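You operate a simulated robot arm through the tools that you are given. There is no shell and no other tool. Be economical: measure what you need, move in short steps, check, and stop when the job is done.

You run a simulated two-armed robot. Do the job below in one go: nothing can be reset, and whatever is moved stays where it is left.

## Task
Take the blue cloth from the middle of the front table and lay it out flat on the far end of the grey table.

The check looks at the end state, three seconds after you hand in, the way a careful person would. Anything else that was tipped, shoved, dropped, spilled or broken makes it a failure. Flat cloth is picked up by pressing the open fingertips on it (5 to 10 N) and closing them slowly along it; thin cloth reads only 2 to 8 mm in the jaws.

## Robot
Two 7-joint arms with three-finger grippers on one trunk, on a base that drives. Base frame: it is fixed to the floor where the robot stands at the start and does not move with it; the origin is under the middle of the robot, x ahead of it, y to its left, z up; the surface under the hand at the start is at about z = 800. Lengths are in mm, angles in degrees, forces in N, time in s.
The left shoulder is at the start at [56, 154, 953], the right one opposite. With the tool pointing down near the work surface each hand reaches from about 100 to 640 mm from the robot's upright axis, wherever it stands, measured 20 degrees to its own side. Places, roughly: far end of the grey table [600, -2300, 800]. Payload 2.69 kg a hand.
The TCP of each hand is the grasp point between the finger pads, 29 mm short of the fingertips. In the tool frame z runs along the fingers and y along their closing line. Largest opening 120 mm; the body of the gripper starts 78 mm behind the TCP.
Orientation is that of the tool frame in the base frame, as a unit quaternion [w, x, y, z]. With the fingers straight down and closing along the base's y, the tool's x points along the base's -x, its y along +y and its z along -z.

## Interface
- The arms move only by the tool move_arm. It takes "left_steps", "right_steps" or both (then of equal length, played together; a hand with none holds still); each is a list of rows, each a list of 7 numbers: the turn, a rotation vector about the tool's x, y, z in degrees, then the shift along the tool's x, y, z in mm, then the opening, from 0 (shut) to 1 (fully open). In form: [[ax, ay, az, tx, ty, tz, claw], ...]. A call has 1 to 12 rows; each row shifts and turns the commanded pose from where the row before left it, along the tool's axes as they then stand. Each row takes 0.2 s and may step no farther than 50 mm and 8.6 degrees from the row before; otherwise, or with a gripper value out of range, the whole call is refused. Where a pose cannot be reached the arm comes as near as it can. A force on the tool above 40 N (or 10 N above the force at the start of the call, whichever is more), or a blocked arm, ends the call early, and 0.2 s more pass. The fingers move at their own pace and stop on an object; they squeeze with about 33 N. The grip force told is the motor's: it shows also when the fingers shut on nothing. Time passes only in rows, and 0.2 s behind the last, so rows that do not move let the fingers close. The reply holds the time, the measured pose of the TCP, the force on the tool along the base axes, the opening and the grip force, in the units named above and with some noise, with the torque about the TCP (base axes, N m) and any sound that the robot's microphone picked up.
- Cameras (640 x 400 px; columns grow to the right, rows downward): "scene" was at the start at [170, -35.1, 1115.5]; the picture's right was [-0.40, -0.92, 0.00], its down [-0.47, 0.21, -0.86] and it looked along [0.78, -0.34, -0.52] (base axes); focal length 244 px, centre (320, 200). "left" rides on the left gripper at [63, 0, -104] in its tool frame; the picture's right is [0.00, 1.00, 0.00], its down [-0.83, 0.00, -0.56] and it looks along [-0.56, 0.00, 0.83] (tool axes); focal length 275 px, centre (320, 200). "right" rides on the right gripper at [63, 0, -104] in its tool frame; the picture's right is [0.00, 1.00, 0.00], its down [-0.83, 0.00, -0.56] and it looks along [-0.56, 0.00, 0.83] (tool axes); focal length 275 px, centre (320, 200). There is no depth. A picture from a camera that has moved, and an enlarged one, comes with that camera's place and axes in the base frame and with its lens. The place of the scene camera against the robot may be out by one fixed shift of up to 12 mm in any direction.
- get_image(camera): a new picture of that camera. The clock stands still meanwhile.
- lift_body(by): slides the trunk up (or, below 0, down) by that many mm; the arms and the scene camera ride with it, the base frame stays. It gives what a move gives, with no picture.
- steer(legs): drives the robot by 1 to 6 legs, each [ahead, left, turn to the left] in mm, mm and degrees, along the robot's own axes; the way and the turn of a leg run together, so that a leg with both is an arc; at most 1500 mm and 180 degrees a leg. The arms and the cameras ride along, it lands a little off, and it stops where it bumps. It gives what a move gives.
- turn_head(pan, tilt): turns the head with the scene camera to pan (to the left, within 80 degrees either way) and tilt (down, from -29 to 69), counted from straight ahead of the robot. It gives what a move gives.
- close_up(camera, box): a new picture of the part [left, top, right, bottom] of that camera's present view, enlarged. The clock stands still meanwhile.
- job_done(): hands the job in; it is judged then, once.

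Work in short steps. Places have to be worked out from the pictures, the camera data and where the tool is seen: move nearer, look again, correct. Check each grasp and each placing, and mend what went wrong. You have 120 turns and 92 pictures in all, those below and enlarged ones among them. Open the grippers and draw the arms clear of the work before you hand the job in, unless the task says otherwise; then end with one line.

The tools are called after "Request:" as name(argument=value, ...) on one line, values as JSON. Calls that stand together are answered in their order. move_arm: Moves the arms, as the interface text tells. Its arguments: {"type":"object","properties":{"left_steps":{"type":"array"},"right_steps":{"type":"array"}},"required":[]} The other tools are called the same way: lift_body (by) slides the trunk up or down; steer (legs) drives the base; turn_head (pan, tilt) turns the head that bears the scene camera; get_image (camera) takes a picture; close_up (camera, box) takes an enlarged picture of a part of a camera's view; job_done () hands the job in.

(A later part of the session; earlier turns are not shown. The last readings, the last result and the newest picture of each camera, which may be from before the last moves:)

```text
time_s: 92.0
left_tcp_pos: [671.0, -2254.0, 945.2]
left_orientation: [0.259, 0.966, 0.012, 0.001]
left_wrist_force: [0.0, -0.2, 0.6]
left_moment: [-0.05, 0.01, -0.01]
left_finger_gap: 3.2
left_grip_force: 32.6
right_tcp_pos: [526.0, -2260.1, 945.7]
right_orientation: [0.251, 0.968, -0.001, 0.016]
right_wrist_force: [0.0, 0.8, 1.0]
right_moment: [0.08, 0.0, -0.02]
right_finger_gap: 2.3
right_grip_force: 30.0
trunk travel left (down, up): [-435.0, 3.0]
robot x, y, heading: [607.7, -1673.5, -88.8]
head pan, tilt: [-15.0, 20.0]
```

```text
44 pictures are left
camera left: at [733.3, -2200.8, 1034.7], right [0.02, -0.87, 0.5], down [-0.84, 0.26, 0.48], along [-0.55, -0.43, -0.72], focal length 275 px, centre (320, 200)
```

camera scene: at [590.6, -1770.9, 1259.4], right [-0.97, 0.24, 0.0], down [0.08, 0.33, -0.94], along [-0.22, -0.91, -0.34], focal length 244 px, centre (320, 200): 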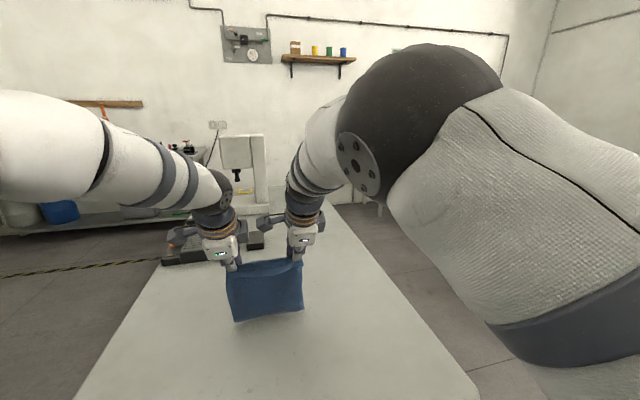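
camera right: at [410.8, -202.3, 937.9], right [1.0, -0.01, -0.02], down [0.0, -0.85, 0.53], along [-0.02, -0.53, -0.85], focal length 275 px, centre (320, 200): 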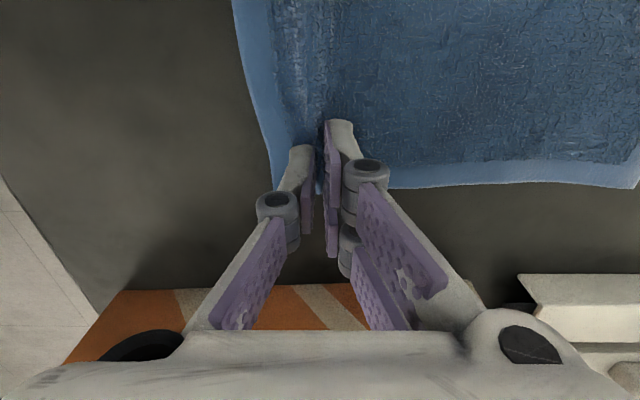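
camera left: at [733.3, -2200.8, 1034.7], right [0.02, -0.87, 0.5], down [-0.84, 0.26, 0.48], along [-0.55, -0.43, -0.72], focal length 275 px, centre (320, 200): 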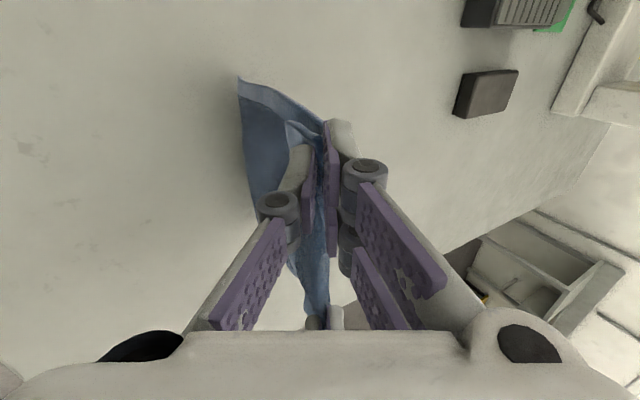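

The lower edge seems to have slid along with the hands rather than staying put. I zoom in to see how the cloth lies.

Request:
close_up(camera="scene", box=[190, 220, 350, 340])

Request:
get_image(camera="right")

```text
3.33 times, centred on (270, 280) of scene
camera zoom: at [590.6, -1770.9, 1259.4], right [-0.97, 0.24, 0.0], down [0.08, 0.33, -0.94], along [-0.22, -0.91, -0.34], focal length 813 px, centre (487, -67)
```

zoom: 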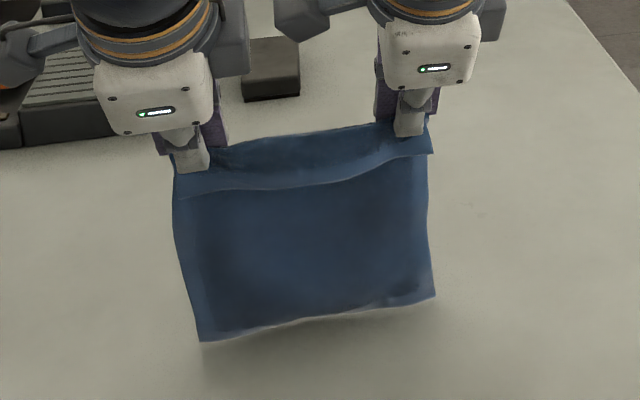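

```text
42 pictures are left
camera right: at [587.3, -2208.8, 1039.1], right [0.0, -0.87, 0.49], down [-0.85, 0.26, 0.46], along [-0.53, -0.41, -0.74], focal length 275 px, centre (320, 200)
```

right: 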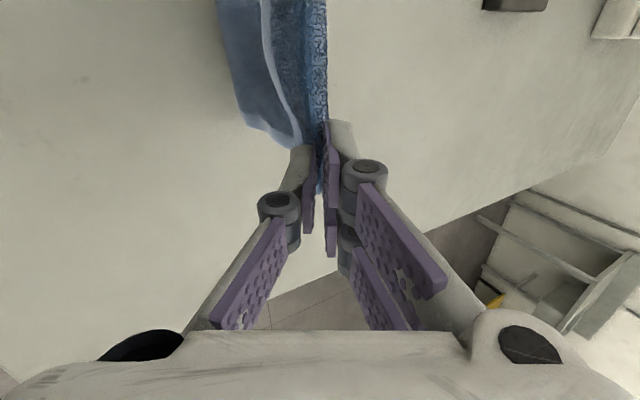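

The sheet is shorter than I took it: it still hangs free, just above the table, leaning slightly to me. I go back out at a forward tilt of 48°, then will make real contact before dragging back.

Request:
move_arm(left_steps=[[-6, 0, 0, 0, 4, -7, 0], [-6, 0, 0, 0, 4, -7, 0], [-6, 0, 0, 0, 4, -7, 0], [0, 0, 0, 0, 23.4, 26, 0], [0, 0, 0, 0, 23.4, 26, 0], [0, 0, 0, 0, 23.4, 26, 0], [0, 0, 0, 0, 10, 11, 0]], right_steps=[[-6, 0, 0, 0, 4, -7, 0], [-6, 0, 0, 0, 4, -7, 0], [-6, 0, 0, 0, 4, -7, 0], [0, 0, 0, 0, 23.4, 26, 0], [0, 0, 0, 0, 23.4, 26, 0], [0, 0, 0, 0, 23.4, 26, 0], [0, 0, 0, 0, 10, 11, 0]])

Request:
close_up(camera="scene", box=[180, 180, 340, 300])

```text
time_s: 93.7
left_tcp_pos: [673.3, -2372.0, 968.5]
left_orientation: [0.406, 0.914, 0.012, 0.003]
left_wrist_force: [-2.0, 0.2, 0.7]
left_moment: [0.08, 0.03, -0.06]
left_finger_gap: 3.0
left_grip_force: 32.0
right_tcp_pos: [525.2, -2378.2, 966.3]
right_orientation: [0.399, 0.917, -0.002, 0.015]
right_wrist_force: [1.2, 0.8, 0.4]
right_moment: [0.11, -0.02, 0.0]
right_finger_gap: 2.9
right_grip_force: 31.8
trunk travel left (down, up): [-435.0, 3.0]
robot x, y, heading: [611.8, -1673.4, -88.5]
head pan, tilt: [-15.0, 20.0]
```

```text
3.33 times, centred on (260, 240) of scene
camera zoom: at [590.2, -1771.5, 1259.3], right [-0.97, 0.24, 0.0], down [0.08, 0.33, -0.94], along [-0.22, -0.91, -0.34], focal length 813 px, centre (520, 67)
```

zoom: 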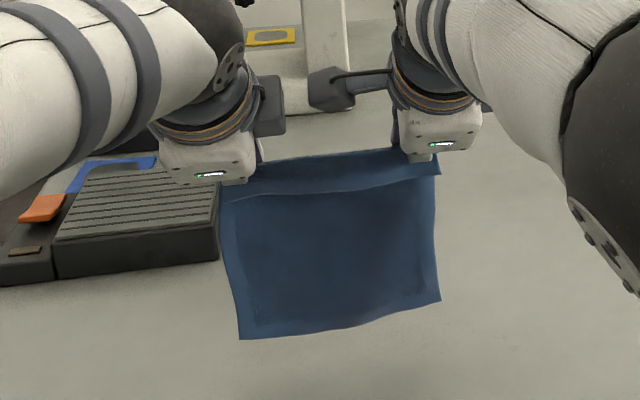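

Now I lower 24 mm to contact and then creep back and down in small rows, and look.

Request:
move_arm(left_steps=[[0, 0, 0, 0, -9, 8, 0], [0, 0, 0, 0, -9, 8, 0], [0, 0, 0, 0, -9.8, -1.9, 0], [0, 0, 0, 0, -9.8, -1.9, 0], [0, 0, 0, 0, -9.8, -1.9, 0], [0, 0, 0, 0, -9.8, -1.9, 0]], right_steps=[[0, 0, 0, 0, -9, 8, 0], [0, 0, 0, 0, -9, 8, 0], [0, 0, 0, 0, -9.8, -1.9, 0], [0, 0, 0, 0, -9.8, -1.9, 0], [0, 0, 0, 0, -9.8, -1.9, 0], [0, 0, 0, 0, -9.8, -1.9, 0]])

Request:
close_up(camera="scene", box=[180, 190, 340, 310])

```text
time_s: 95.0
left_tcp_pos: [672.7, -2341.0, 921.8]
left_orientation: [0.407, 0.913, 0.011, 0.002]
left_wrist_force: [-0.3, -0.6, -0.3]
left_moment: [0.02, -0.01, -0.03]
left_finger_gap: 3.0
left_grip_force: 32.7
right_tcp_pos: [526.2, -2345.0, 921.7]
right_orientation: [0.4, 0.916, -0.003, 0.016]
right_wrist_force: [0.9, -1.0, 0.1]
right_moment: [-0.03, 0.0, 0.02]
right_finger_gap: 3.3
right_grip_force: 32.5
trunk travel left (down, up): [-435.0, 3.0]
robot x, y, heading: [614.6, -1675.4, -88.8]
head pan, tilt: [-15.0, 20.0]
```

```text
3.33 times, centred on (260, 250) of scene
camera zoom: at [590.4, -1771.1, 1259.4], right [-0.97, 0.24, 0.0], down [0.08, 0.33, -0.94], along [-0.22, -0.91, -0.34], focal length 813 px, centre (520, 33)
```

zoom: 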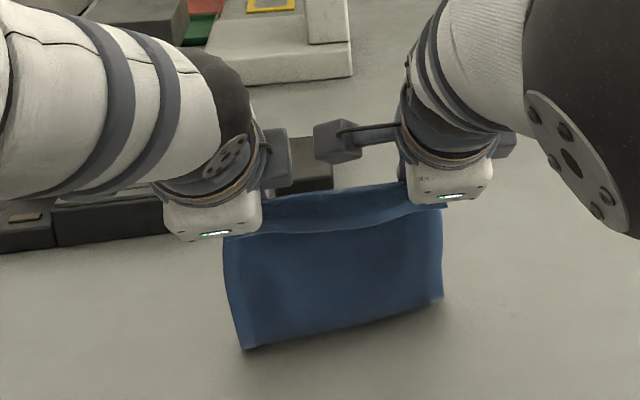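

The lower edge now rests on the table, about 25 mm to my side of the hands. I drag straight back 50 mm at this height to make it trail outward.

Request:
move_arm(left_steps=[[0, 0, 0, 0, -8, -8.9, 0], [0, 0, 0, 0, -8, -8.9, 0], [0, 0, 0, 0, -8, -8.9, 0], [0, 0, 0, 0, -8, -8.9, 0]], right_steps=[[0, 0, 0, 0, -8, -8.9, 0], [0, 0, 0, 0, -8, -8.9, 0], [0, 0, 0, 0, -8, -8.9, 0], [0, 0, 0, 0, -8, -8.9, 0]])

Request:
close_up(camera="scene", box=[180, 200, 340, 320])

```text
time_s: 96.0
left_tcp_pos: [675.8, -2292.7, 922.5]
left_orientation: [0.407, 0.913, 0.017, 0.002]
left_wrist_force: [-2.8, 0.4, 0.0]
left_moment: [0.08, 0.02, -0.09]
left_finger_gap: 3.4
left_grip_force: 32.7
right_tcp_pos: [526.1, -2296.3, 921.8]
right_orientation: [0.401, 0.916, -0.003, 0.016]
right_wrist_force: [2.2, 0.1, -0.2]
right_moment: [0.0, -0.05, 0.04]
right_finger_gap: 3.4
right_grip_force: 32.0
trunk travel left (down, up): [-435.0, 3.0]
robot x, y, heading: [611.0, -1671.8, -88.5]
head pan, tilt: [-15.0, 20.0]
```

```text
3.33 times, centred on (260, 260) of scene
camera zoom: at [590.2, -1770.7, 1259.4], right [-0.97, 0.24, 0.0], down [0.08, 0.33, -0.94], along [-0.22, -0.91, -0.34], focal length 813 px, centre (520, 0)
```

zoom: 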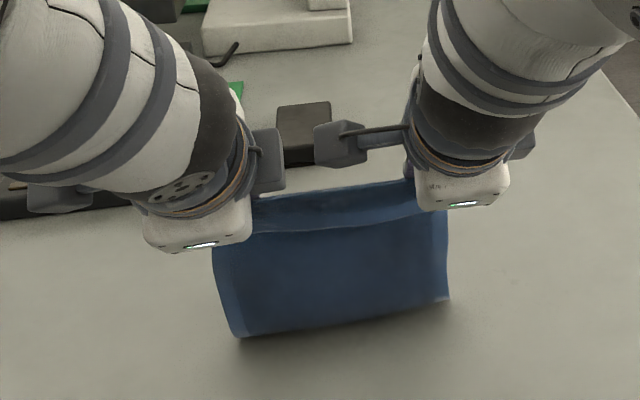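

It works: hands moved 48 mm, the edge only ~23, so it is now under the hands. I go on back 50 mm with slight descent.

Request:
move_arm(left_steps=[[0, 0, 0, 0, -8, -8.9, 0], [0, 0, 0, 0, -9.5, -7.6, 0], [0, 0, 0, 0, -10.2, -6.9, 0], [0, 0, 0, 0, -10.2, -6.9, 0]], right_steps=[[0, 0, 0, 0, -8, -8.9, 0], [0, 0, 0, 0, -9.5, -7.6, 0], [0, 0, 0, 0, -10.2, -6.9, 0], [0, 0, 0, 0, -10.2, -6.9, 0]])

Request:
close_up(camera="scene", box=[180, 200, 340, 320])

Request:
get_image(camera="left")

```text
time_s: 97.0
left_tcp_pos: [671.4, -2244.0, 915.2]
left_orientation: [0.408, 0.913, 0.013, 0.003]
left_wrist_force: [-0.2, -0.1, 0.4]
left_moment: [0.07, -0.06, 0.01]
left_finger_gap: 3.2
left_grip_force: 31.9
right_tcp_pos: [525.1, -2250.4, 913.7]
right_orientation: [0.401, 0.916, -0.003, 0.015]
right_wrist_force: [-0.4, -1.3, 0.4]
right_moment: [0.0, 0.03, 0.01]
right_finger_gap: 3.5
right_grip_force: 31.9
trunk travel left (down, up): [-435.0, 3.0]
robot x, y, heading: [613.1, -1676.0, -88.5]
head pan, tilt: [-15.0, 20.0]
```

```text
3.33 times, centred on (260, 260) of scene
camera zoom: at [590.4, -1770.9, 1259.4], right [-0.97, 0.24, 0.0], down [0.08, 0.33, -0.94], along [-0.22, -0.91, -0.34], focal length 813 px, centre (520, 0)
```

zoom: 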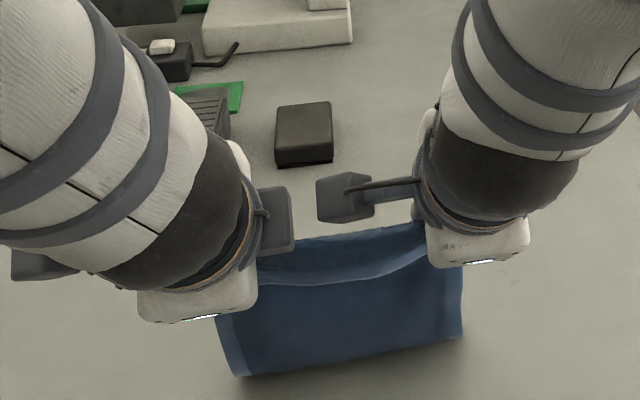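

```text
37 pictures are left
camera left: at [731.7, -2165.4, 982.7], right [0.02, -0.67, 0.75], down [-0.84, 0.4, 0.37], along [-0.54, -0.63, -0.55], focal length 275 px, centre (320, 200)
```

left: 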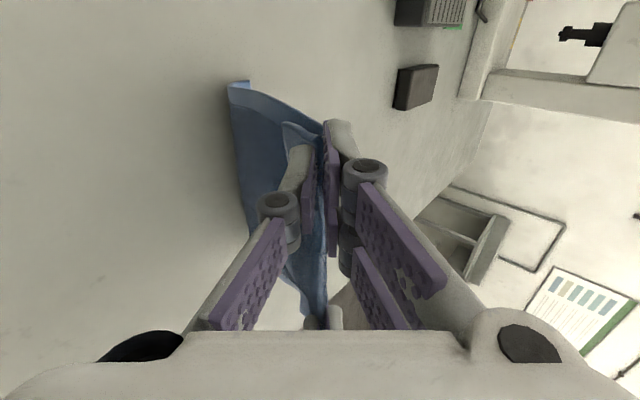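

The lower hem now bends outward (far side) on the table, as wanted. I keep dragging back 40 mm without descending to let more lie down.

Request:
move_arm(left_steps=[[0, 0, 0, 0, -6.7, -7.4, 0], [0, 0, 0, 0, -6.7, -7.4, 0], [0, 0, 0, 0, -6.7, -7.4, 0], [0, 0, 0, 0, -6.7, -7.4, 0]], right_steps=[[0, 0, 0, 0, -6.7, -7.4, 0], [0, 0, 0, 0, -6.7, -7.4, 0], [0, 0, 0, 0, -6.7, -7.4, 0], [0, 0, 0, 0, -6.7, -7.4, 0]])

Request:
get_image(camera="left")

```text
time_s: 98.0
left_tcp_pos: [669.2, -2203.3, 912.8]
left_orientation: [0.408, 0.913, 0.012, 0.002]
left_wrist_force: [0.1, 0.4, 0.0]
left_moment: [0.05, 0.0, -0.02]
left_finger_gap: 3.2
left_grip_force: 32.9
right_tcp_pos: [525.3, -2210.4, 915.7]
right_orientation: [0.399, 0.917, -0.002, 0.016]
right_wrist_force: [0.4, 0.0, 0.1]
right_moment: [-0.02, 0.0, 0.01]
right_finger_gap: 4.0
right_grip_force: 33.2
trunk travel left (down, up): [-435.0, 3.0]
robot x, y, heading: [611.7, -1678.2, -88.6]
head pan, tilt: [-15.0, 20.0]
```

```text
36 pictures are left
camera left: at [730.7, -2125.3, 981.6], right [0.02, -0.67, 0.74], down [-0.84, 0.4, 0.37], along [-0.54, -0.63, -0.55], focal length 275 px, centre (320, 200)
```

left: 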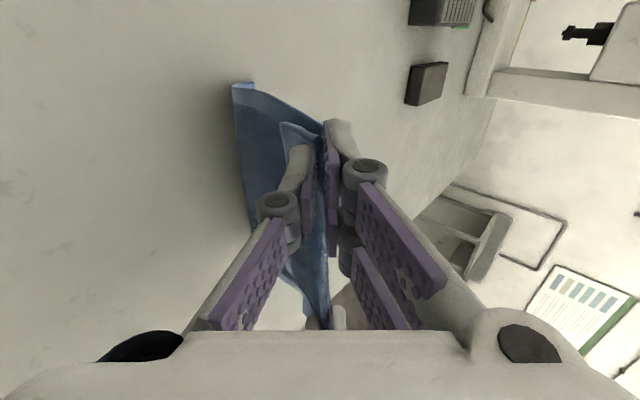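

Only the hem trails, and I'm losing distance. I'll lift, move the base 20 mm closer, reach out farther again (lower height gives more reach), and repeat with the contact farther out.

Request:
move_arm(left_steps=[[0, 0, 0, 0, 17, -15, 0], [0, 0, 0, 0, 17, -15, 0], [0, 0, 0, 0, 25.4, 28.2, 0], [0, 0, 0, 0, 25.4, 28.2, 0], [0, 0, 0, 0, 25.4, 28.2, 0], [0, 0, 0, 0, 25.4, 28.2, 0], [0, 0, 0, 0, 25.4, 28.2, 0]], right_steps=[[0, 0, 0, 0, 17, -15, 0], [0, 0, 0, 0, 17, -15, 0], [0, 0, 0, 0, 25.4, 28.2, 0], [0, 0, 0, 0, 25.4, 28.2, 0], [0, 0, 0, 0, 25.4, 28.2, 0], [0, 0, 0, 0, 25.4, 28.2, 0], [0, 0, 0, 0, 25.4, 28.2, 0]])

Request:
steer(legs=[[20, 0, 0]])

Request:
get_image(camera="left")

```text
time_s: 99.7
left_tcp_pos: [673.8, -2376.9, 955.8]
left_orientation: [0.405, 0.914, 0.012, 0.003]
left_wrist_force: [-2.9, -0.5, -0.2]
left_moment: [0.04, -0.01, -0.13]
left_finger_gap: 3.1
left_grip_force: 32.5
left hand out of reach, approached as far as the arm can: row 7
right_tcp_pos: [526.0, -2390.8, 956.3]
right_orientation: [0.399, 0.917, -0.003, 0.015]
right_wrist_force: [2.5, 0.2, 0.8]
right_moment: [-0.01, -0.02, 0.08]
right_finger_gap: 3.0
right_grip_force: 30.7
right hand out of reach, approached as far as the arm can: row 7
trunk travel left (down, up): [-435.0, 3.0]
robot x, y, heading: [611.6, -1679.6, -88.6]
head pan, tilt: [-15.0, 20.0]
```

```text
time_s: 100.4
left_tcp_pos: [675.4, -2397.0, 958.3]
left_orientation: [0.408, 0.913, 0.013, 0.003]
left_wrist_force: [-3.7, -0.9, 0.5]
left_moment: [0.04, 0.02, -0.11]
left_finger_gap: 3.5
left_grip_force: 33.4
right_tcp_pos: [525.1, -2410.9, 958.7]
right_orientation: [0.399, 0.917, -0.003, 0.016]
right_wrist_force: [2.8, -1.4, -1.3]
right_moment: [-0.04, -0.03, 0.04]
right_finger_gap: 3.6
right_grip_force: 32.2
trunk travel left (down, up): [-435.0, 3.0]
robot x, y, heading: [611.8, -1696.2, -88.6]
head pan, tilt: [-15.0, 20.0]
```

```text
35 pictures are left
camera left: at [737.1, -2318.6, 1026.5], right [0.02, -0.67, 0.74], down [-0.84, 0.4, 0.37], along [-0.54, -0.63, -0.55], focal length 275 px, centre (320, 200)
```

left: 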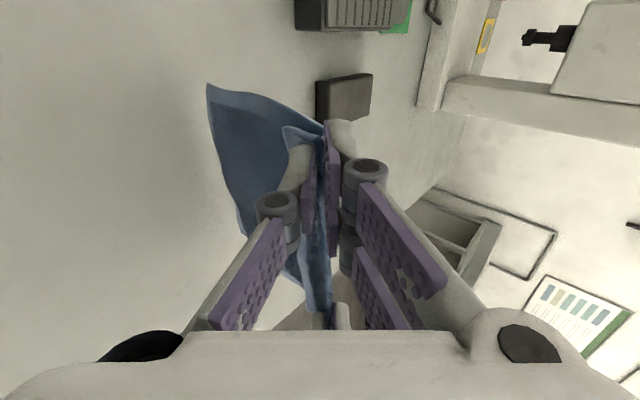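

Hands now at y≈-2404. I try a quicker back-and-down swing so that the lower edge lags outward as it meets the table.

Request:
move_arm(left_steps=[[0, 0, 0, 0, -22.7, -13.2, 0], [0, 0, 0, 0, -33.8, -16.6, 0], [0, 0, 0, 0, -27.1, -9.2, 0], [0, 0, 0, 0, -14, -3.6, 0]], right_steps=[[0, 0, 0, 0, -29.4, -20.6, 0], [0, 0, 0, 0, -33.8, -16.6, 0], [0, 0, 0, 0, -27.1, -9.2, 0], [0, 0, 0, 0, -14, -3.6, 0]])

Request:
get_image(camera="left")

```text
time_s: 101.4
left_tcp_pos: [679.0, -2301.4, 912.7]
left_orientation: [0.407, 0.913, 0.016, 0.002]
left_wrist_force: [-3.4, 0.0, 0.7]
left_moment: [-0.02, 0.03, -0.07]
left_finger_gap: 2.8
left_grip_force: 30.0
right_tcp_pos: [527.9, -2302.1, 916.4]
right_orientation: [0.401, 0.916, -0.002, 0.016]
right_wrist_force: [2.9, 0.1, -0.9]
right_moment: [0.05, -0.05, 0.08]
right_finger_gap: 3.6
right_grip_force: 33.8
trunk travel left (down, up): [-435.0, 3.0]
robot x, y, heading: [609.8, -1690.2, -88.8]
head pan, tilt: [-15.0, 20.0]
```

```text
34 pictures are left
camera left: at [739.7, -2223.1, 981.6], right [0.02, -0.67, 0.74], down [-0.84, 0.39, 0.38], along [-0.54, -0.63, -0.55], focal length 275 px, centre (320, 200)
```

left: 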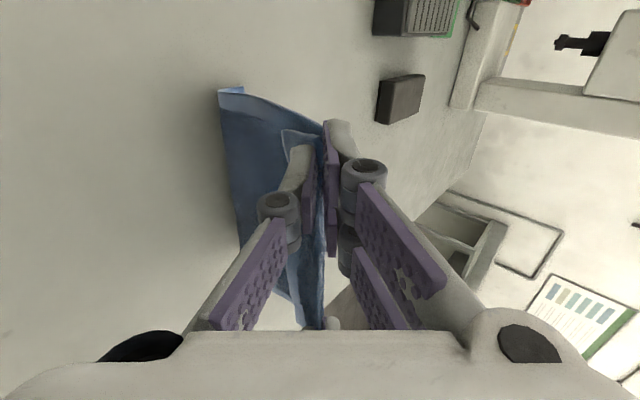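

The hem is now trailing outward at about y≈-2340. I lay on with equal back and down steps, tilting upright slowly.

Request:
move_arm(left_steps=[[3, 0, 0, 0, -11.3, -0.6, 0], [3, 0, 0, 0, -11.3, 0, 0], [3, 0, 0, 0, -11.3, 0.6, 0], [3, 0, 0, 0, -11.2, 1.2, 0]], right_steps=[[3, 0, 0, 3, -11.9, 0, 0], [3, 0, 0, 0, -11.9, 0.6, 0], [3, 0, 0, 0, -11.9, 1.2, 0], [3, 0, 0, 0, -11.2, 1.2, 0]])

Request:
get_image(camera="left")

Request:
close_up(camera="scene", box=[180, 200, 340, 320])

```text
time_s: 102.4
left_tcp_pos: [672.2, -2267.4, 881.6]
left_orientation: [0.31, 0.951, 0.013, 0.002]
left_wrist_force: [0.8, 0.7, -0.3]
left_moment: [-0.02, -0.02, -0.02]
left_finger_gap: 2.7
left_grip_force: 30.4
right_tcp_pos: [528.3, -2270.6, 882.9]
right_orientation: [0.301, 0.953, -0.005, 0.017]
right_wrist_force: [0.1, -1.3, 0.5]
right_moment: [0.0, 0.01, 0.03]
right_finger_gap: 3.4
right_grip_force: 31.9
trunk travel left (down, up): [-435.0, 3.0]
robot x, y, heading: [610.3, -1699.0, -88.3]
head pan, tilt: [-15.0, 20.0]
```

```text
33 pictures are left
camera left: at [734.6, -2205.4, 965.0], right [0.02, -0.81, 0.59], down [-0.84, 0.31, 0.45], along [-0.55, -0.5, -0.67], focal length 275 px, centre (320, 200)
```

left: 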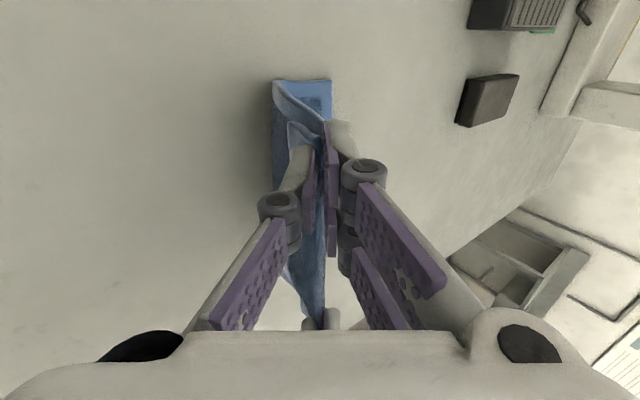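

```text
3.33 times, centred on (260, 260) of scene
camera zoom: at [591.0, -1790.8, 1259.3], right [-0.97, 0.24, 0.0], down [0.08, 0.33, -0.94], along [-0.22, -0.91, -0.34], focal length 813 px, centre (520, 0)
```

zoom: 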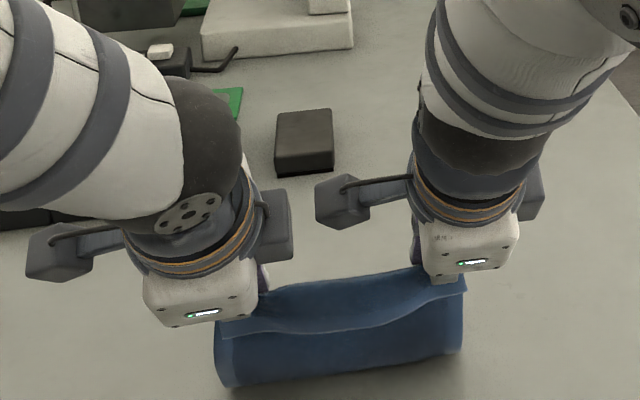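

It is laying outward properly now; the far edge rests at y≈-2336. I continue down to just above the table.

Request:
move_arm(left_steps=[[3, 0, 0, 0, -13.4, 1.4, 0], [3, 0, 0, 0, -13.3, 2.1, 0], [3, 0, 0, 0, -13.2, 2.8, 0], [3, 0, 0, 0, -13, 3.5, 0], [3, 0, 0, 0, -12.8, 4.1, 0]], right_steps=[[3, 0, 0, 0, -13.4, 1.4, 0], [3, 0, 0, 0, -13.3, 2.1, 0], [3, 0, 0, 0, -13.2, 2.8, 0], [3, 0, 0, 0, -13, 3.5, 0], [3, 0, 0, 0, -12.8, 4.1, 0]])

Request:
get_image(camera="left")

Request:
close_up(camera="scene", box=[180, 220, 340, 340])

```text
time_s: 103.6
left_tcp_pos: [670.6, -2216.8, 835.0]
left_orientation: [0.183, 0.983, 0.012, 0.0]
left_wrist_force: [0.0, 1.0, 0.0]
left_moment: [0.0, 0.03, -0.04]
left_finger_gap: 2.9
left_grip_force: 30.1
right_tcp_pos: [528.5, -2219.4, 837.9]
right_orientation: [0.174, 0.985, -0.003, 0.017]
right_wrist_force: [-0.1, 0.8, 0.6]
right_moment: [-0.01, 0.01, -0.02]
right_finger_gap: 3.2
right_grip_force: 33.7
trunk travel left (down, up): [-435.0, 3.0]
robot x, y, heading: [609.9, -1691.8, -88.5]
head pan, tilt: [-15.0, 20.0]
```

```text
31 pictures are left
camera left: at [732.8, -2178.7, 932.4], right [0.02, -0.93, 0.36], down [-0.83, 0.18, 0.52], along [-0.55, -0.31, -0.77], focal length 275 px, centre (320, 200)
```

left: 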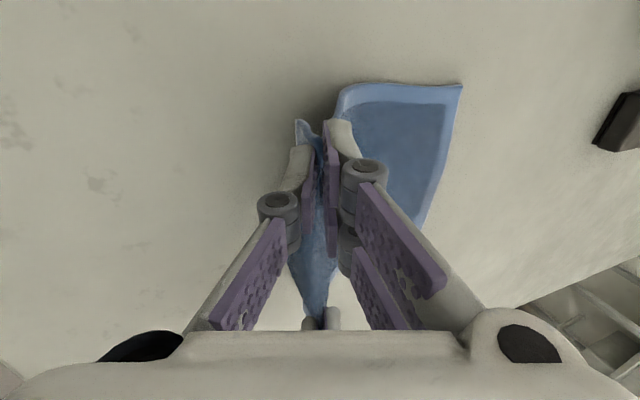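

```text
3.33 times, centred on (260, 280) of scene
camera zoom: at [590.9, -1790.8, 1259.3], right [-0.97, 0.24, 0.0], down [0.08, 0.33, -0.94], along [-0.22, -0.91, -0.34], focal length 813 px, centre (520, -67)
```

zoom: 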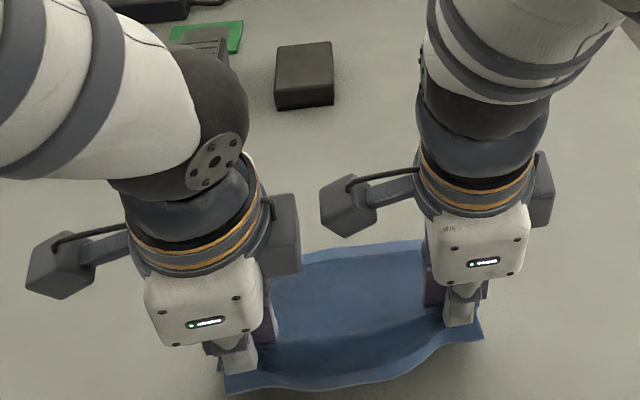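

Nearly down; far edge at y≈-2320. There is still slack, so I draw both hands straight back ~60 mm at this height until the sheet is straight.

Request:
move_arm(left_steps=[[0, 0, 0, 0, -11.3, -4, 0], [0, 0, 0, 0, -11.3, -4, 0], [0, 0, 0, 0, -11.3, -4, 0], [0, 0, 0, 0, -11.3, -4, 0]], right_steps=[[0, 0, 0, 0, -11.3, -3, 0], [0, 0, 0, 0, -11.3, -3.4, 0], [0, 0, 0, 0, -11.3, -3.4, 0], [0, 0, 0, 0, -11.3, -4, 0]])

Request:
get_image(camera="left")

Request:
close_up(camera="scene", box=[160, 220, 360, 370])

```text
time_s: 104.6
left_tcp_pos: [670.7, -2171.3, 834.3]
left_orientation: [0.185, 0.983, 0.012, 0.001]
left_wrist_force: [0.0, -0.3, -0.3]
left_moment: [-0.01, 0.0, 0.04]
left_finger_gap: 3.5
left_grip_force: 31.8
right_tcp_pos: [531.0, -2170.9, 836.6]
right_orientation: [0.176, 0.984, 0.003, 0.016]
right_wrist_force: [0.5, -1.6, 0.1]
right_moment: [-0.02, -0.01, -0.02]
right_finger_gap: 3.8
right_grip_force: 32.5
trunk travel left (down, up): [-435.0, 3.0]
robot x, y, heading: [613.0, -1696.0, -88.7]
head pan, tilt: [-15.0, 20.0]
```

```text
29 pictures are left
camera left: at [732.8, -2131.6, 930.6], right [0.02, -0.93, 0.36], down [-0.83, 0.18, 0.52], along [-0.55, -0.31, -0.77], focal length 275 px, centre (320, 200)
```

left: 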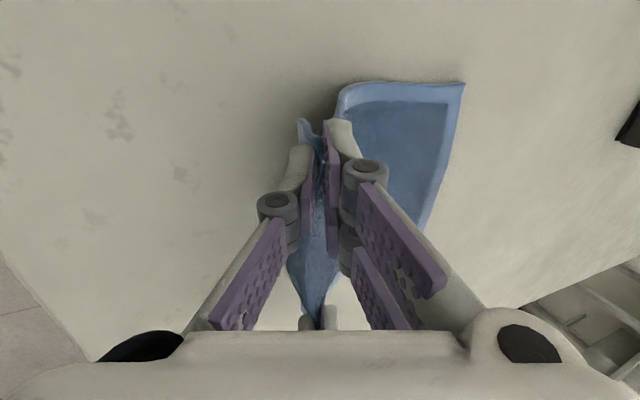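

```text
2.67 times, centred on (260, 295) of scene
camera zoom: at [590.9, -1790.3, 1259.4], right [-0.97, 0.24, 0.0], down [0.08, 0.33, -0.94], along [-0.22, -0.91, -0.34], focal length 650 px, centre (480, -53)
```

zoom: 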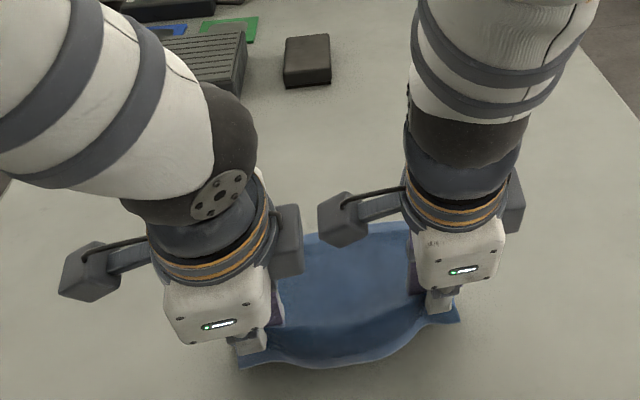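

The cloth moved with the hands: it was already taut, and the corner geometry shows the grey top is really at z≈740, so my hands are still ~65 mm up. Since I dragged it nearer (far edge now ≈-2336), I redo the lay farther out: lift, tilt, reach out and move the base 25 mm closer.

Request:
move_arm(left_steps=[[-5.4, 0, 0, 0, 9, -23.3, 0], [-5.4, 0, 0, 0, 11.1, -22.4, 0], [-5.4, 0, 0, 0, 13.2, -21.2, 0], [-5.4, 0, 0, 0, 15.1, -19.9, 0], [-5.4, 0, 0, 0, 16.9, -18.4, 0], [0, 0, 0, 0, 27.8, 30.9, 0], [0, 0, 0, 0, 27.8, 30.9, 0], [0, 0, 0, 0, 27.8, 30.9, 0], [0, 0, 0, 0, 27.8, 30.9, 0], [0, 0, 0, 0, 25, 28, 0]], right_steps=[[-5.4, 0, 0, 0, 9, -23.3, 0], [-5.4, 0, 0, 0, 11.1, -22.4, 0], [-5.4, 0, 0, 0, 13.2, -21.2, 0], [-5.4, 0, 0, 0, 15.1, -19.9, 0], [-5.4, 0, 0, 0, 16.9, -18.4, 0], [0, 0, 0, 0, 27.8, 30.9, 0], [0, 0, 0, 0, 27.8, 30.9, 0], [0, 0, 0, 0, 27.8, 30.9, 0], [0, 0, 0, 0, 27.8, 30.9, 0], [0, 0, 0, 0, 25, 28, 0]])

Request:
steer(legs=[[25, 0, 0]])

```text
time_s: 106.8
left_tcp_pos: [677.3, -2374.4, 955.8]
left_orientation: [0.405, 0.914, 0.013, 0.002]
left_wrist_force: [-0.8, -0.6, 0.1]
left_moment: [0.1, 0.03, 0.01]
left_finger_gap: 3.0
left_grip_force: 32.3
right_tcp_pos: [530.9, -2378.9, 957.3]
right_orientation: [0.397, 0.918, -0.002, 0.014]
right_wrist_force: [0.4, 0.4, 0.0]
right_moment: [0.1, 0.02, 0.01]
right_finger_gap: 2.8
right_grip_force: 31.6
trunk travel left (down, up): [-435.0, 3.0]
robot x, y, heading: [610.1, -1696.7, -88.4]
head pan, tilt: [-15.0, 20.0]
```

```text
time_s: 107.7
left_tcp_pos: [676.6, -2399.5, 960.4]
left_orientation: [0.408, 0.913, 0.013, 0.003]
left_wrist_force: [-0.1, 0.2, 0.3]
left_moment: [0.1, 0.0, -0.07]
left_finger_gap: 2.8
left_grip_force: 31.7
right_tcp_pos: [530.0, -2403.1, 959.6]
right_orientation: [0.4, 0.916, -0.002, 0.017]
right_wrist_force: [0.7, 0.5, 0.3]
right_moment: [0.08, 0.0, 0.02]
right_finger_gap: 3.0
right_grip_force: 32.3
trunk travel left (down, up): [-435.0, 3.0]
robot x, y, heading: [611.8, -1719.4, -88.5]
head pan, tilt: [-15.0, 20.0]
```

I extend 14 mm more and repeat the swing that flipped the hem outward.

Request:
move_arm(left_steps=[[0, 0, 0, 0, 9.4, 10.4, 0], [0, 0, 0, 0, 0, 0, 0], [0, 0, 0, 0, 0, 0, 0], [0, 0, 0, 0, -22.7, -13.2, 0], [0, 0, 0, 0, -33.8, -16.6, 0], [0, 0, 0, 0, -27.1, -9.2, 0], [0, 0, 0, 0, -14, -3.6, 0]], right_steps=[[0, 0, 0, 0, 9.4, 10.4, 0], [0, 0, 0, 0, 0, 0, 0], [0, 0, 0, 0, 0, 0, 0], [0, 0, 0, 0, -22.7, -13.2, 0], [0, 0, 0, 0, -33.8, -16.6, 0], [0, 0, 0, 0, -27.1, -9.2, 0], [0, 0, 0, 0, -14, -3.6, 0]])

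Request:
get_image(camera="left")

```text
time_s: 109.2
left_tcp_pos: [676.7, -2316.5, 917.0]
left_orientation: [0.408, 0.913, 0.016, 0.002]
left_wrist_force: [-1.6, -0.2, 0.6]
left_moment: [0.05, -0.01, -0.02]
left_finger_gap: 3.0
left_grip_force: 32.2
right_tcp_pos: [530.1, -2320.1, 916.5]
right_orientation: [0.401, 0.916, -0.001, 0.016]
right_wrist_force: [0.9, -0.4, -0.1]
right_moment: [0.0, 0.0, 0.04]
right_finger_gap: 3.8
right_grip_force: 32.9
trunk travel left (down, up): [-435.0, 3.0]
robot x, y, heading: [614.0, -1722.8, -88.9]
head pan, tilt: [-15.0, 20.0]
```

```text
27 pictures are left
camera left: at [738.4, -2237.9, 984.8], right [0.02, -0.67, 0.74], down [-0.84, 0.39, 0.38], along [-0.54, -0.63, -0.55], focal length 275 px, centre (320, 200)
```

left: 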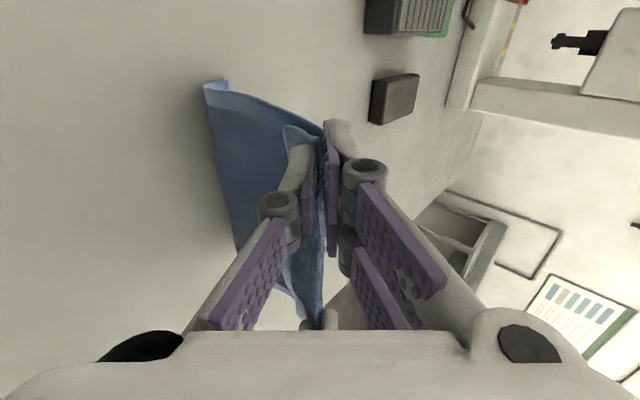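

The hem trails outward again. I repeat the equal back/down lay rows that worked.

Request:
move_arm(left_steps=[[3, 0, 0, 0, -11.3, -0.6, 0], [3, 0, 0, 0, -11.3, 0, 0], [3, 0, 0, 0, -11.3, 0.6, 0], [3, 0, 0, 0, -11.2, 1.2, 0], [3, 0, 0, 0, -12.6, 2, 0], [3, 0, 0, 0, -12.4, 2.6, 0], [3, 0, 0, 0, -12.3, 3.3, 0], [3, 0, 0, 0, -12.1, 3.9, 0], [3, 0, 0, 0, -11.9, 4.6, 0]], right_steps=[[3, 0, 0, 0, -11.3, -0.6, 0], [3, 0, 0, 0, -11.3, 0, 0], [3, 0, 0, 0, -11.3, 0.6, 0], [3, 0, 0, 0, -11.2, 1.2, 0], [3, 0, 0, 0, -12.6, 2, 0], [3, 0, 0, 0, -12.4, 2.6, 0], [3, 0, 0, 0, -12.3, 3.3, 0], [3, 0, 0, 0, -12.1, 3.9, 0], [3, 0, 0, 0, -11.9, 4.6, 0]])

Request:
get_image(camera="left")

```text
time_s: 111.2
left_tcp_pos: [671.1, -2240.0, 837.2]
left_orientation: [0.183, 0.983, 0.012, 0.0]
left_wrist_force: [1.2, -1.4, -0.4]
left_moment: [-0.03, 0.0, 0.01]
left_finger_gap: 3.7
left_grip_force: 32.5
right_tcp_pos: [528.7, -2242.8, 841.6]
right_orientation: [0.175, 0.984, -0.002, 0.018]
right_wrist_force: [0.4, -0.8, -0.5]
right_moment: [-0.06, 0.01, -0.02]
right_finger_gap: 3.9
right_grip_force: 32.9
trunk travel left (down, up): [-435.0, 3.0]
robot x, y, heading: [610.8, -1720.7, -88.5]
head pan, tilt: [-15.0, 20.0]
```

```text
26 pictures are left
camera left: at [733.4, -2201.0, 934.7], right [0.02, -0.93, 0.36], down [-0.83, 0.18, 0.52], along [-0.55, -0.31, -0.77], focal length 275 px, centre (320, 200)
```

left: 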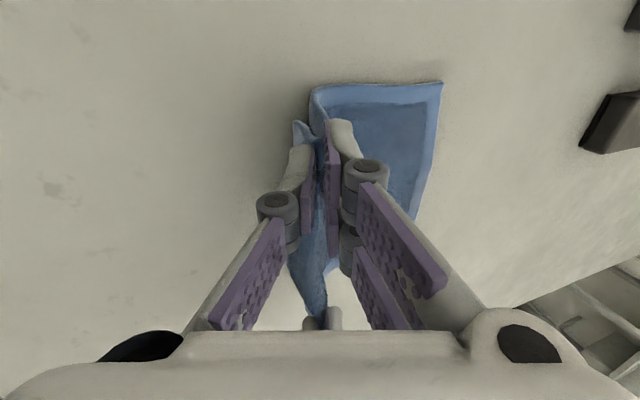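

Far edge rests at y≈-2389. I lower ~52 mm more with ~24 mm back, watching the forces.

Request:
move_arm(left_steps=[[3, 0, 0, 0, -10.3, 10, 0], [3, 0, 0, 0, -9.7, 10.5, 0], [3, 0, 0, 0, -9.2, 11, 0], [3, 0, 0, 0, -8.6, 11.5, 0]], right_steps=[[3, 0, 0, 0, -10.3, 11, 0], [3, 0, 0, 0, -9.7, 11.5, 0], [3, 0, 0, 0, -9.2, 12, 0], [3, 0, 0, 0, -8.6, 11.5, 0]])

Request:
get_image(camera="left")

Request:
close_up(camera="scene", box=[160, 220, 360, 370])

```text
time_s: 112.2
left_tcp_pos: [670.8, -2214.2, 786.2]
left_orientation: [0.079, 0.997, 0.012, -0.002]
left_wrist_force: [1.0, 0.8, 1.1]
left_moment: [0.0, 0.04, -0.04]
left_finger_gap: 2.8
left_grip_force: 30.0
right_tcp_pos: [533.6, -2217.5, 786.3]
right_orientation: [0.071, 0.997, 0.004, 0.014]
right_wrist_force: [0.3, -1.8, 0.7]
right_moment: [-0.05, -0.03, 0.02]
right_finger_gap: 3.5
right_grip_force: 31.0
trunk travel left (down, up): [-435.0, 3.0]
robot x, y, heading: [611.1, -1721.5, -88.4]
head pan, tilt: [-15.0, 20.0]
```

```text
25 pictures are left
camera left: at [733.6, -2197.3, 888.2], right [0.02, -0.99, 0.16], down [-0.83, 0.07, 0.55], along [-0.56, -0.14, -0.82], focal length 275 px, centre (320, 200)
```

left: 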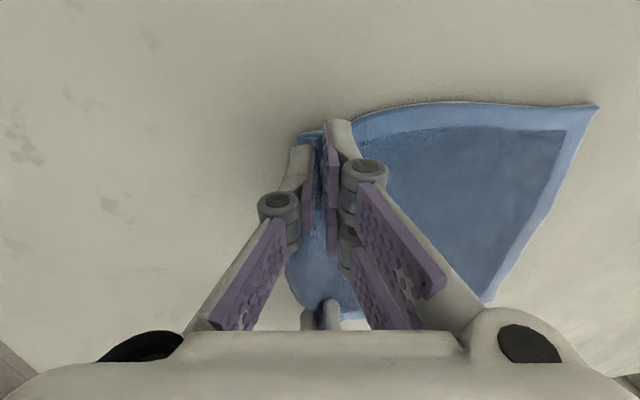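

```text
2.67 times, centred on (260, 295) of scene
camera zoom: at [591.5, -1815.7, 1259.4], right [-0.97, 0.24, 0.0], down [0.08, 0.33, -0.94], along [-0.22, -0.91, -0.34], focal length 650 px, centre (480, -53)
```

zoom: 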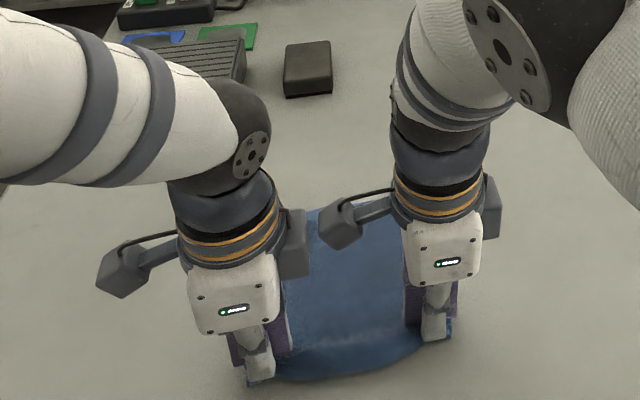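

Lying well out flat; the sheet just sags between the hands. I spread the hands ~7 mm apart and lower ~15 mm to the table.

Request:
move_arm(left_steps=[[3, 0, 0, 1.5, -2.9, 5.6, 0], [3, 0, 0, 1.5, -2.5, 5, 0], [2, 0, 0, 0, -1, 3, 0]], right_steps=[[3, 0, 0, -3, -2.9, 5.6, 0], [3, 0, 0, -2, -2.5, 5, 0], [2, 0, 0, 0, -1, 3, 0]])

```text
time_s: 113.0
left_tcp_pos: [671.9, -2212.5, 780.6]
left_orientation: [0.02, 1.0, 0.012, -0.004]
left_wrist_force: [-3.0, -8.2, 40.2]
left_moment: [-0.55, 0.43, 0.07]
left_finger_gap: 2.5
left_grip_force: 31.7
right_tcp_pos: [529.1, -2216.7, 780.7]
right_orientation: [0.011, 1.0, 0.005, 0.016]
right_wrist_force: [2.0, -6.6, 30.0]
right_moment: [-0.29, 0.04, 0.05]
right_finger_gap: 3.5
right_grip_force: 32.7
trunk travel left (down, up): [-435.0, 3.0]
robot x, y, heading: [611.8, -1722.4, -88.5]
head pan, tilt: [-15.0, 20.0]
```

Touched the table (TCP≈782, so top at ≈752). I ease up ~8 mm and open slowly to about 40 mm.

Request:
move_arm(left_steps=[[0, 0, 0, 0, 0, -5, 0], [0, 0, 0, 0, 0, -4, 0], [0, 0, 0, 0, 0, 0, 0.06], [0, 0, 0, 0, 0, 0, 0.12], [0, 0, 0, 0, 0, 0, 0.2], [0, 0, 0, 0, 0, 0, 0.28], [0, 0, 0, 0, 0, 0, 0.34]], right_steps=[[0, 0, 0, 0, 0, -4, 0], [0, 0, 0, 0, 0, -4, 0], [0, 0, 0, 0, 0, 0, 0.06], [0, 0, 0, 0, 0, 0, 0.12], [0, 0, 0, 0, 0, 0, 0.2], [0, 0, 0, 0, 0, 0, 0.28], [0, 0, 0, 0, 0, 0, 0.34]])

Request:
get_image(camera="left")

Request:
get_image(camera="right")

```text
time_s: 114.7
left_tcp_pos: [674.3, -2209.5, 777.4]
left_orientation: [0.008, 1.0, 0.012, -0.001]
left_wrist_force: [0.0, 0.0, 6.5]
left_moment: [0.03, -0.04, -0.01]
left_finger_gap: 45.3
left_grip_force: 0.1
right_tcp_pos: [529.4, -2209.7, 778.2]
right_orientation: [-0.001, 1.0, 0.004, 0.015]
right_wrist_force: [0.5, 1.6, 6.2]
right_moment: [0.02, 0.0, 0.01]
right_finger_gap: 45.5
right_grip_force: 0.0
trunk travel left (down, up): [-435.0, 3.0]
robot x, y, heading: [611.7, -1721.2, -88.6]
head pan, tilt: [-15.0, 20.0]
```

```text
23 pictures are left
camera left: at [737.5, -2207.3, 881.2], right [0.02, -1.0, 0.02], down [-0.83, -0.01, 0.56], along [-0.56, -0.02, -0.83], focal length 275 px, centre (320, 200)
```

left: 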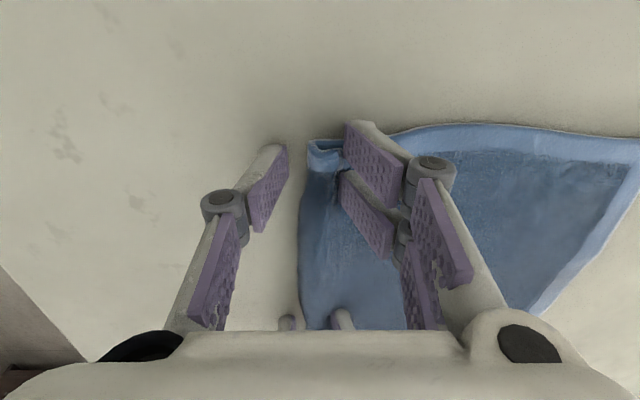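

```text
22 pictures are left
camera right: at [589.8, -2209.7, 884.4], right [0.01, -1.0, 0.0], down [-0.85, -0.01, 0.53], along [-0.53, 0.0, -0.85], focal length 275 px, centre (320, 200)
```

right: 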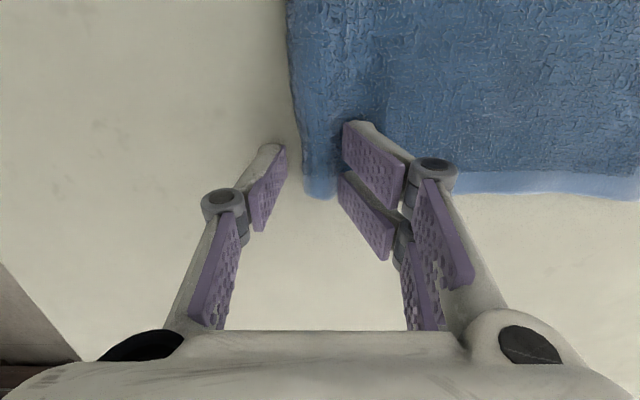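

Released. The near edge looks rounded, with the small flap apparently rolled over or under. I raise both hands straight up and inspect.

Request:
move_arm(left_steps=[[0, 0, 0, 0, 0, -15, 0.34], [0, 0, 0, 0, 0, -30, 0.34], [0, 0, 0, 0, -35, -30, 0.34], [0, 0, 0, 0, -40, 0, 0.34], [0, 0, 0, 20, -40, 0, 0.34]], right_steps=[[0, 0, 0, 0, 0, -15, 0.34], [0, 0, 0, 0, 0, -30, 0.34], [0, 0, 0, 0, 0, -40, 0.34], [0, 0, 0, -40, 0, 0, 0.34], [0, 0, 0, -40, 0, 0, 0.34]])

Request:
get_image(camera="left")

Request:
close_up(camera="scene", box=[160, 220, 360, 370])

```text
time_s: 115.8
left_tcp_pos: [691.9, -2093.6, 851.8]
left_orientation: [0.011, 1.0, 0.013, -0.002]
left_wrist_force: [-0.6, 0.9, 1.1]
left_moment: [-0.02, 0.03, -0.01]
left_finger_gap: 41.1
left_grip_force: 0.2
right_tcp_pos: [443.9, -2211.3, 862.6]
right_orientation: [0.002, 1.0, 0.004, 0.016]
right_wrist_force: [-0.4, -0.3, 0.1]
right_moment: [-0.02, -0.02, 0.01]
right_finger_gap: 40.8
right_grip_force: 0.1
trunk travel left (down, up): [-435.0, 3.0]
robot x, y, heading: [611.8, -1724.5, -88.6]
head pan, tilt: [-15.0, 20.0]
```

```text
21 pictures are left
camera left: at [755.7, -2090.5, 955.9], right [0.02, -1.0, 0.02], down [-0.83, 0.0, 0.56], along [-0.56, -0.03, -0.83], focal length 275 px, centre (320, 200)
```

left: 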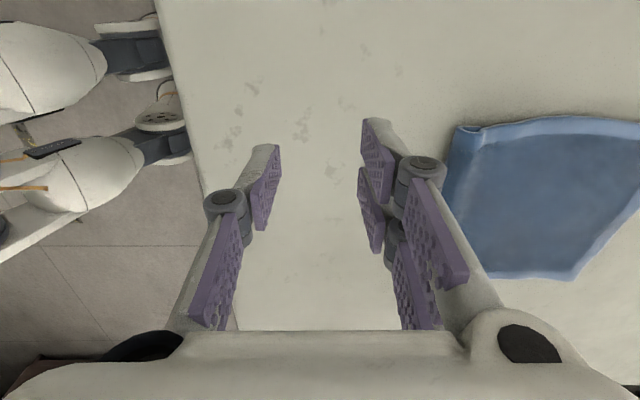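

```text
2.67 times, centred on (260, 295) of scene
camera zoom: at [591.6, -1814.8, 1259.5], right [-0.97, 0.24, 0.0], down [0.08, 0.33, -0.94], along [-0.22, -0.91, -0.34], focal length 650 px, centre (480, -53)
```

zoom: 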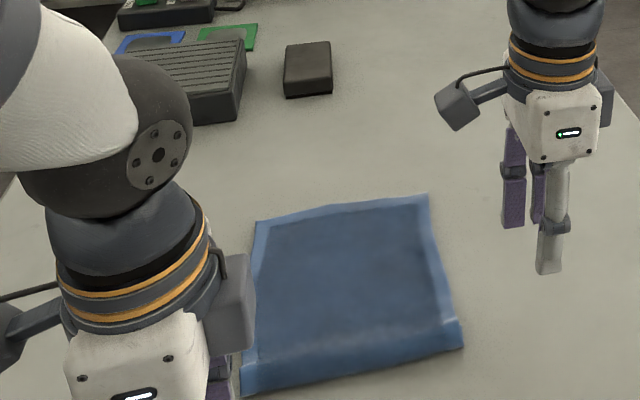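

It lies flat save for the near strip. I zoom on that edge.

Request:
close_up(camera="left", box=[420, 100, 640, 290])

Request:
close_up(camera="scene", box=[215, 275, 315, 350])

```text
2.11 times, centred on (530, 195) of left
camera zoom: at [755.7, -2090.5, 955.9], right [0.02, -1.0, 0.02], down [-0.83, 0.0, 0.56], along [-0.56, -0.03, -0.83], focal length 580 px, centre (-122, 210)
```

zoom: 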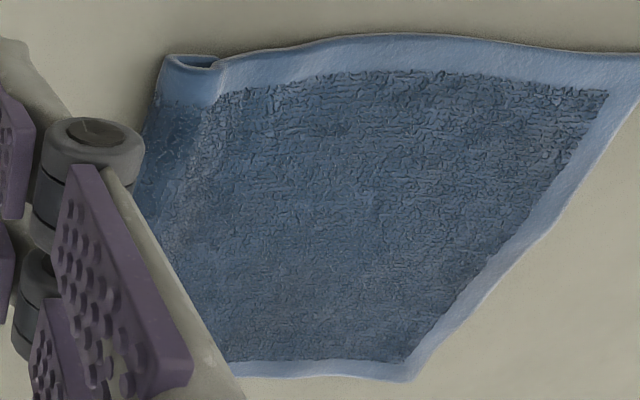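

```text
5.33 times, centred on (265, 312) of scene
camera zoom: at [591.6, -1814.8, 1259.5], right [-0.97, 0.24, 0.0], down [0.08, 0.33, -0.94], along [-0.22, -0.91, -0.34], focal length 1300 px, centre (613, -400)
```

zoom: 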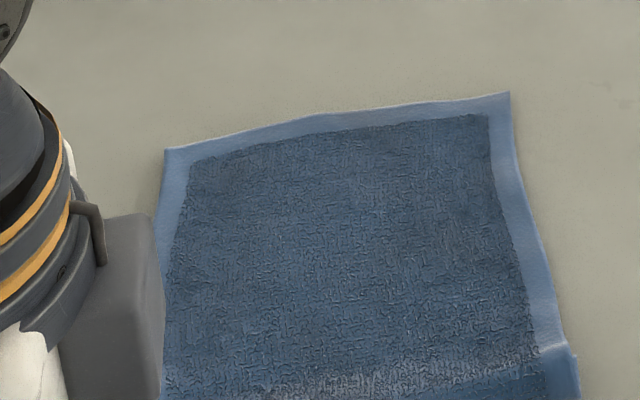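

The near ~30 mm strip is tucked under in a roll (fold line y≈-2200; far edge y≈-2395; x≈511–690). I'll re-pinch the roll with both hands, lift it, and let the flap down toward me. First, hands back over it.

Request:
move_arm(left_steps=[[0, 0, 0, -7, 37, 0, 0.3], [0, 0, 0, -7, 37, 0, 0.3], [0, 0, 0, -6, 37, 0, 0.3], [0, 0, 0, 0, 0, 30, 0.3], [0, 0, 0, 0, 0, 28, 0.3]], right_steps=[[0, 0, 0, 29, -2, 0, 0.3], [0, 0, 0, 29, -2, 0, 0.3], [0, 0, 0, 28, -2, 0, 0.3], [0, 0, 0, 0, 0, 35, 0.3], [0, 0, 0, 0, 0, 34, 0.3]])

Request:
get_image(camera="left")

Request:
get_image(camera="right")

```text
time_s: 117.0
left_tcp_pos: [675.2, -2207.2, 796.8]
left_orientation: [0.009, 1.0, 0.011, -0.003]
left_wrist_force: [-0.9, -0.1, 0.1]
left_moment: [0.02, -0.02, 0.02]
left_finger_gap: 36.0
left_grip_force: 0.0
right_tcp_pos: [536.5, -2206.6, 794.0]
right_orientation: [0.001, 1.0, 0.004, 0.016]
right_wrist_force: [0.3, 0.4, 0.4]
right_moment: [0.03, -0.02, 0.02]
right_finger_gap: 36.0
right_grip_force: 0.1
trunk travel left (down, up): [-435.0, 3.0]
robot x, y, heading: [616.0, -1720.9, -88.7]
head pan, tilt: [-15.0, 20.0]
```

```text
17 pictures are left
camera left: at [738.1, -2204.4, 899.8], right [0.02, -1.0, 0.02], down [-0.83, -0.01, 0.56], along [-0.56, -0.03, -0.83], focal length 275 px, centre (320, 200)
```

left: 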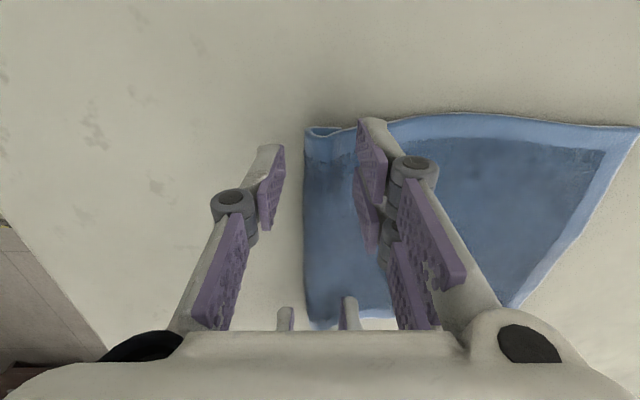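

```text
16 pictures are left
camera right: at [597.2, -2206.2, 901.2], right [0.01, -1.0, 0.0], down [-0.85, -0.01, 0.53], along [-0.53, -0.01, -0.85], focal length 275 px, centre (320, 200)
```

right: 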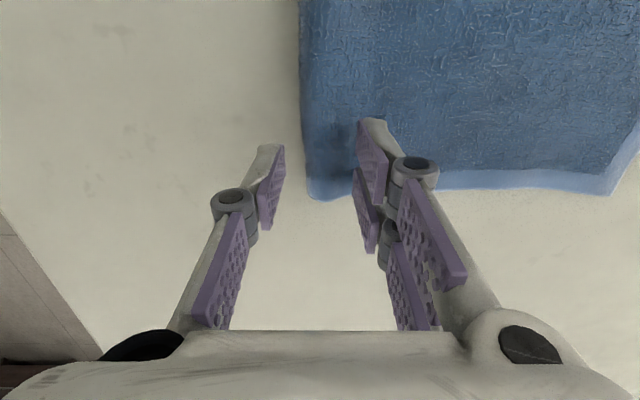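

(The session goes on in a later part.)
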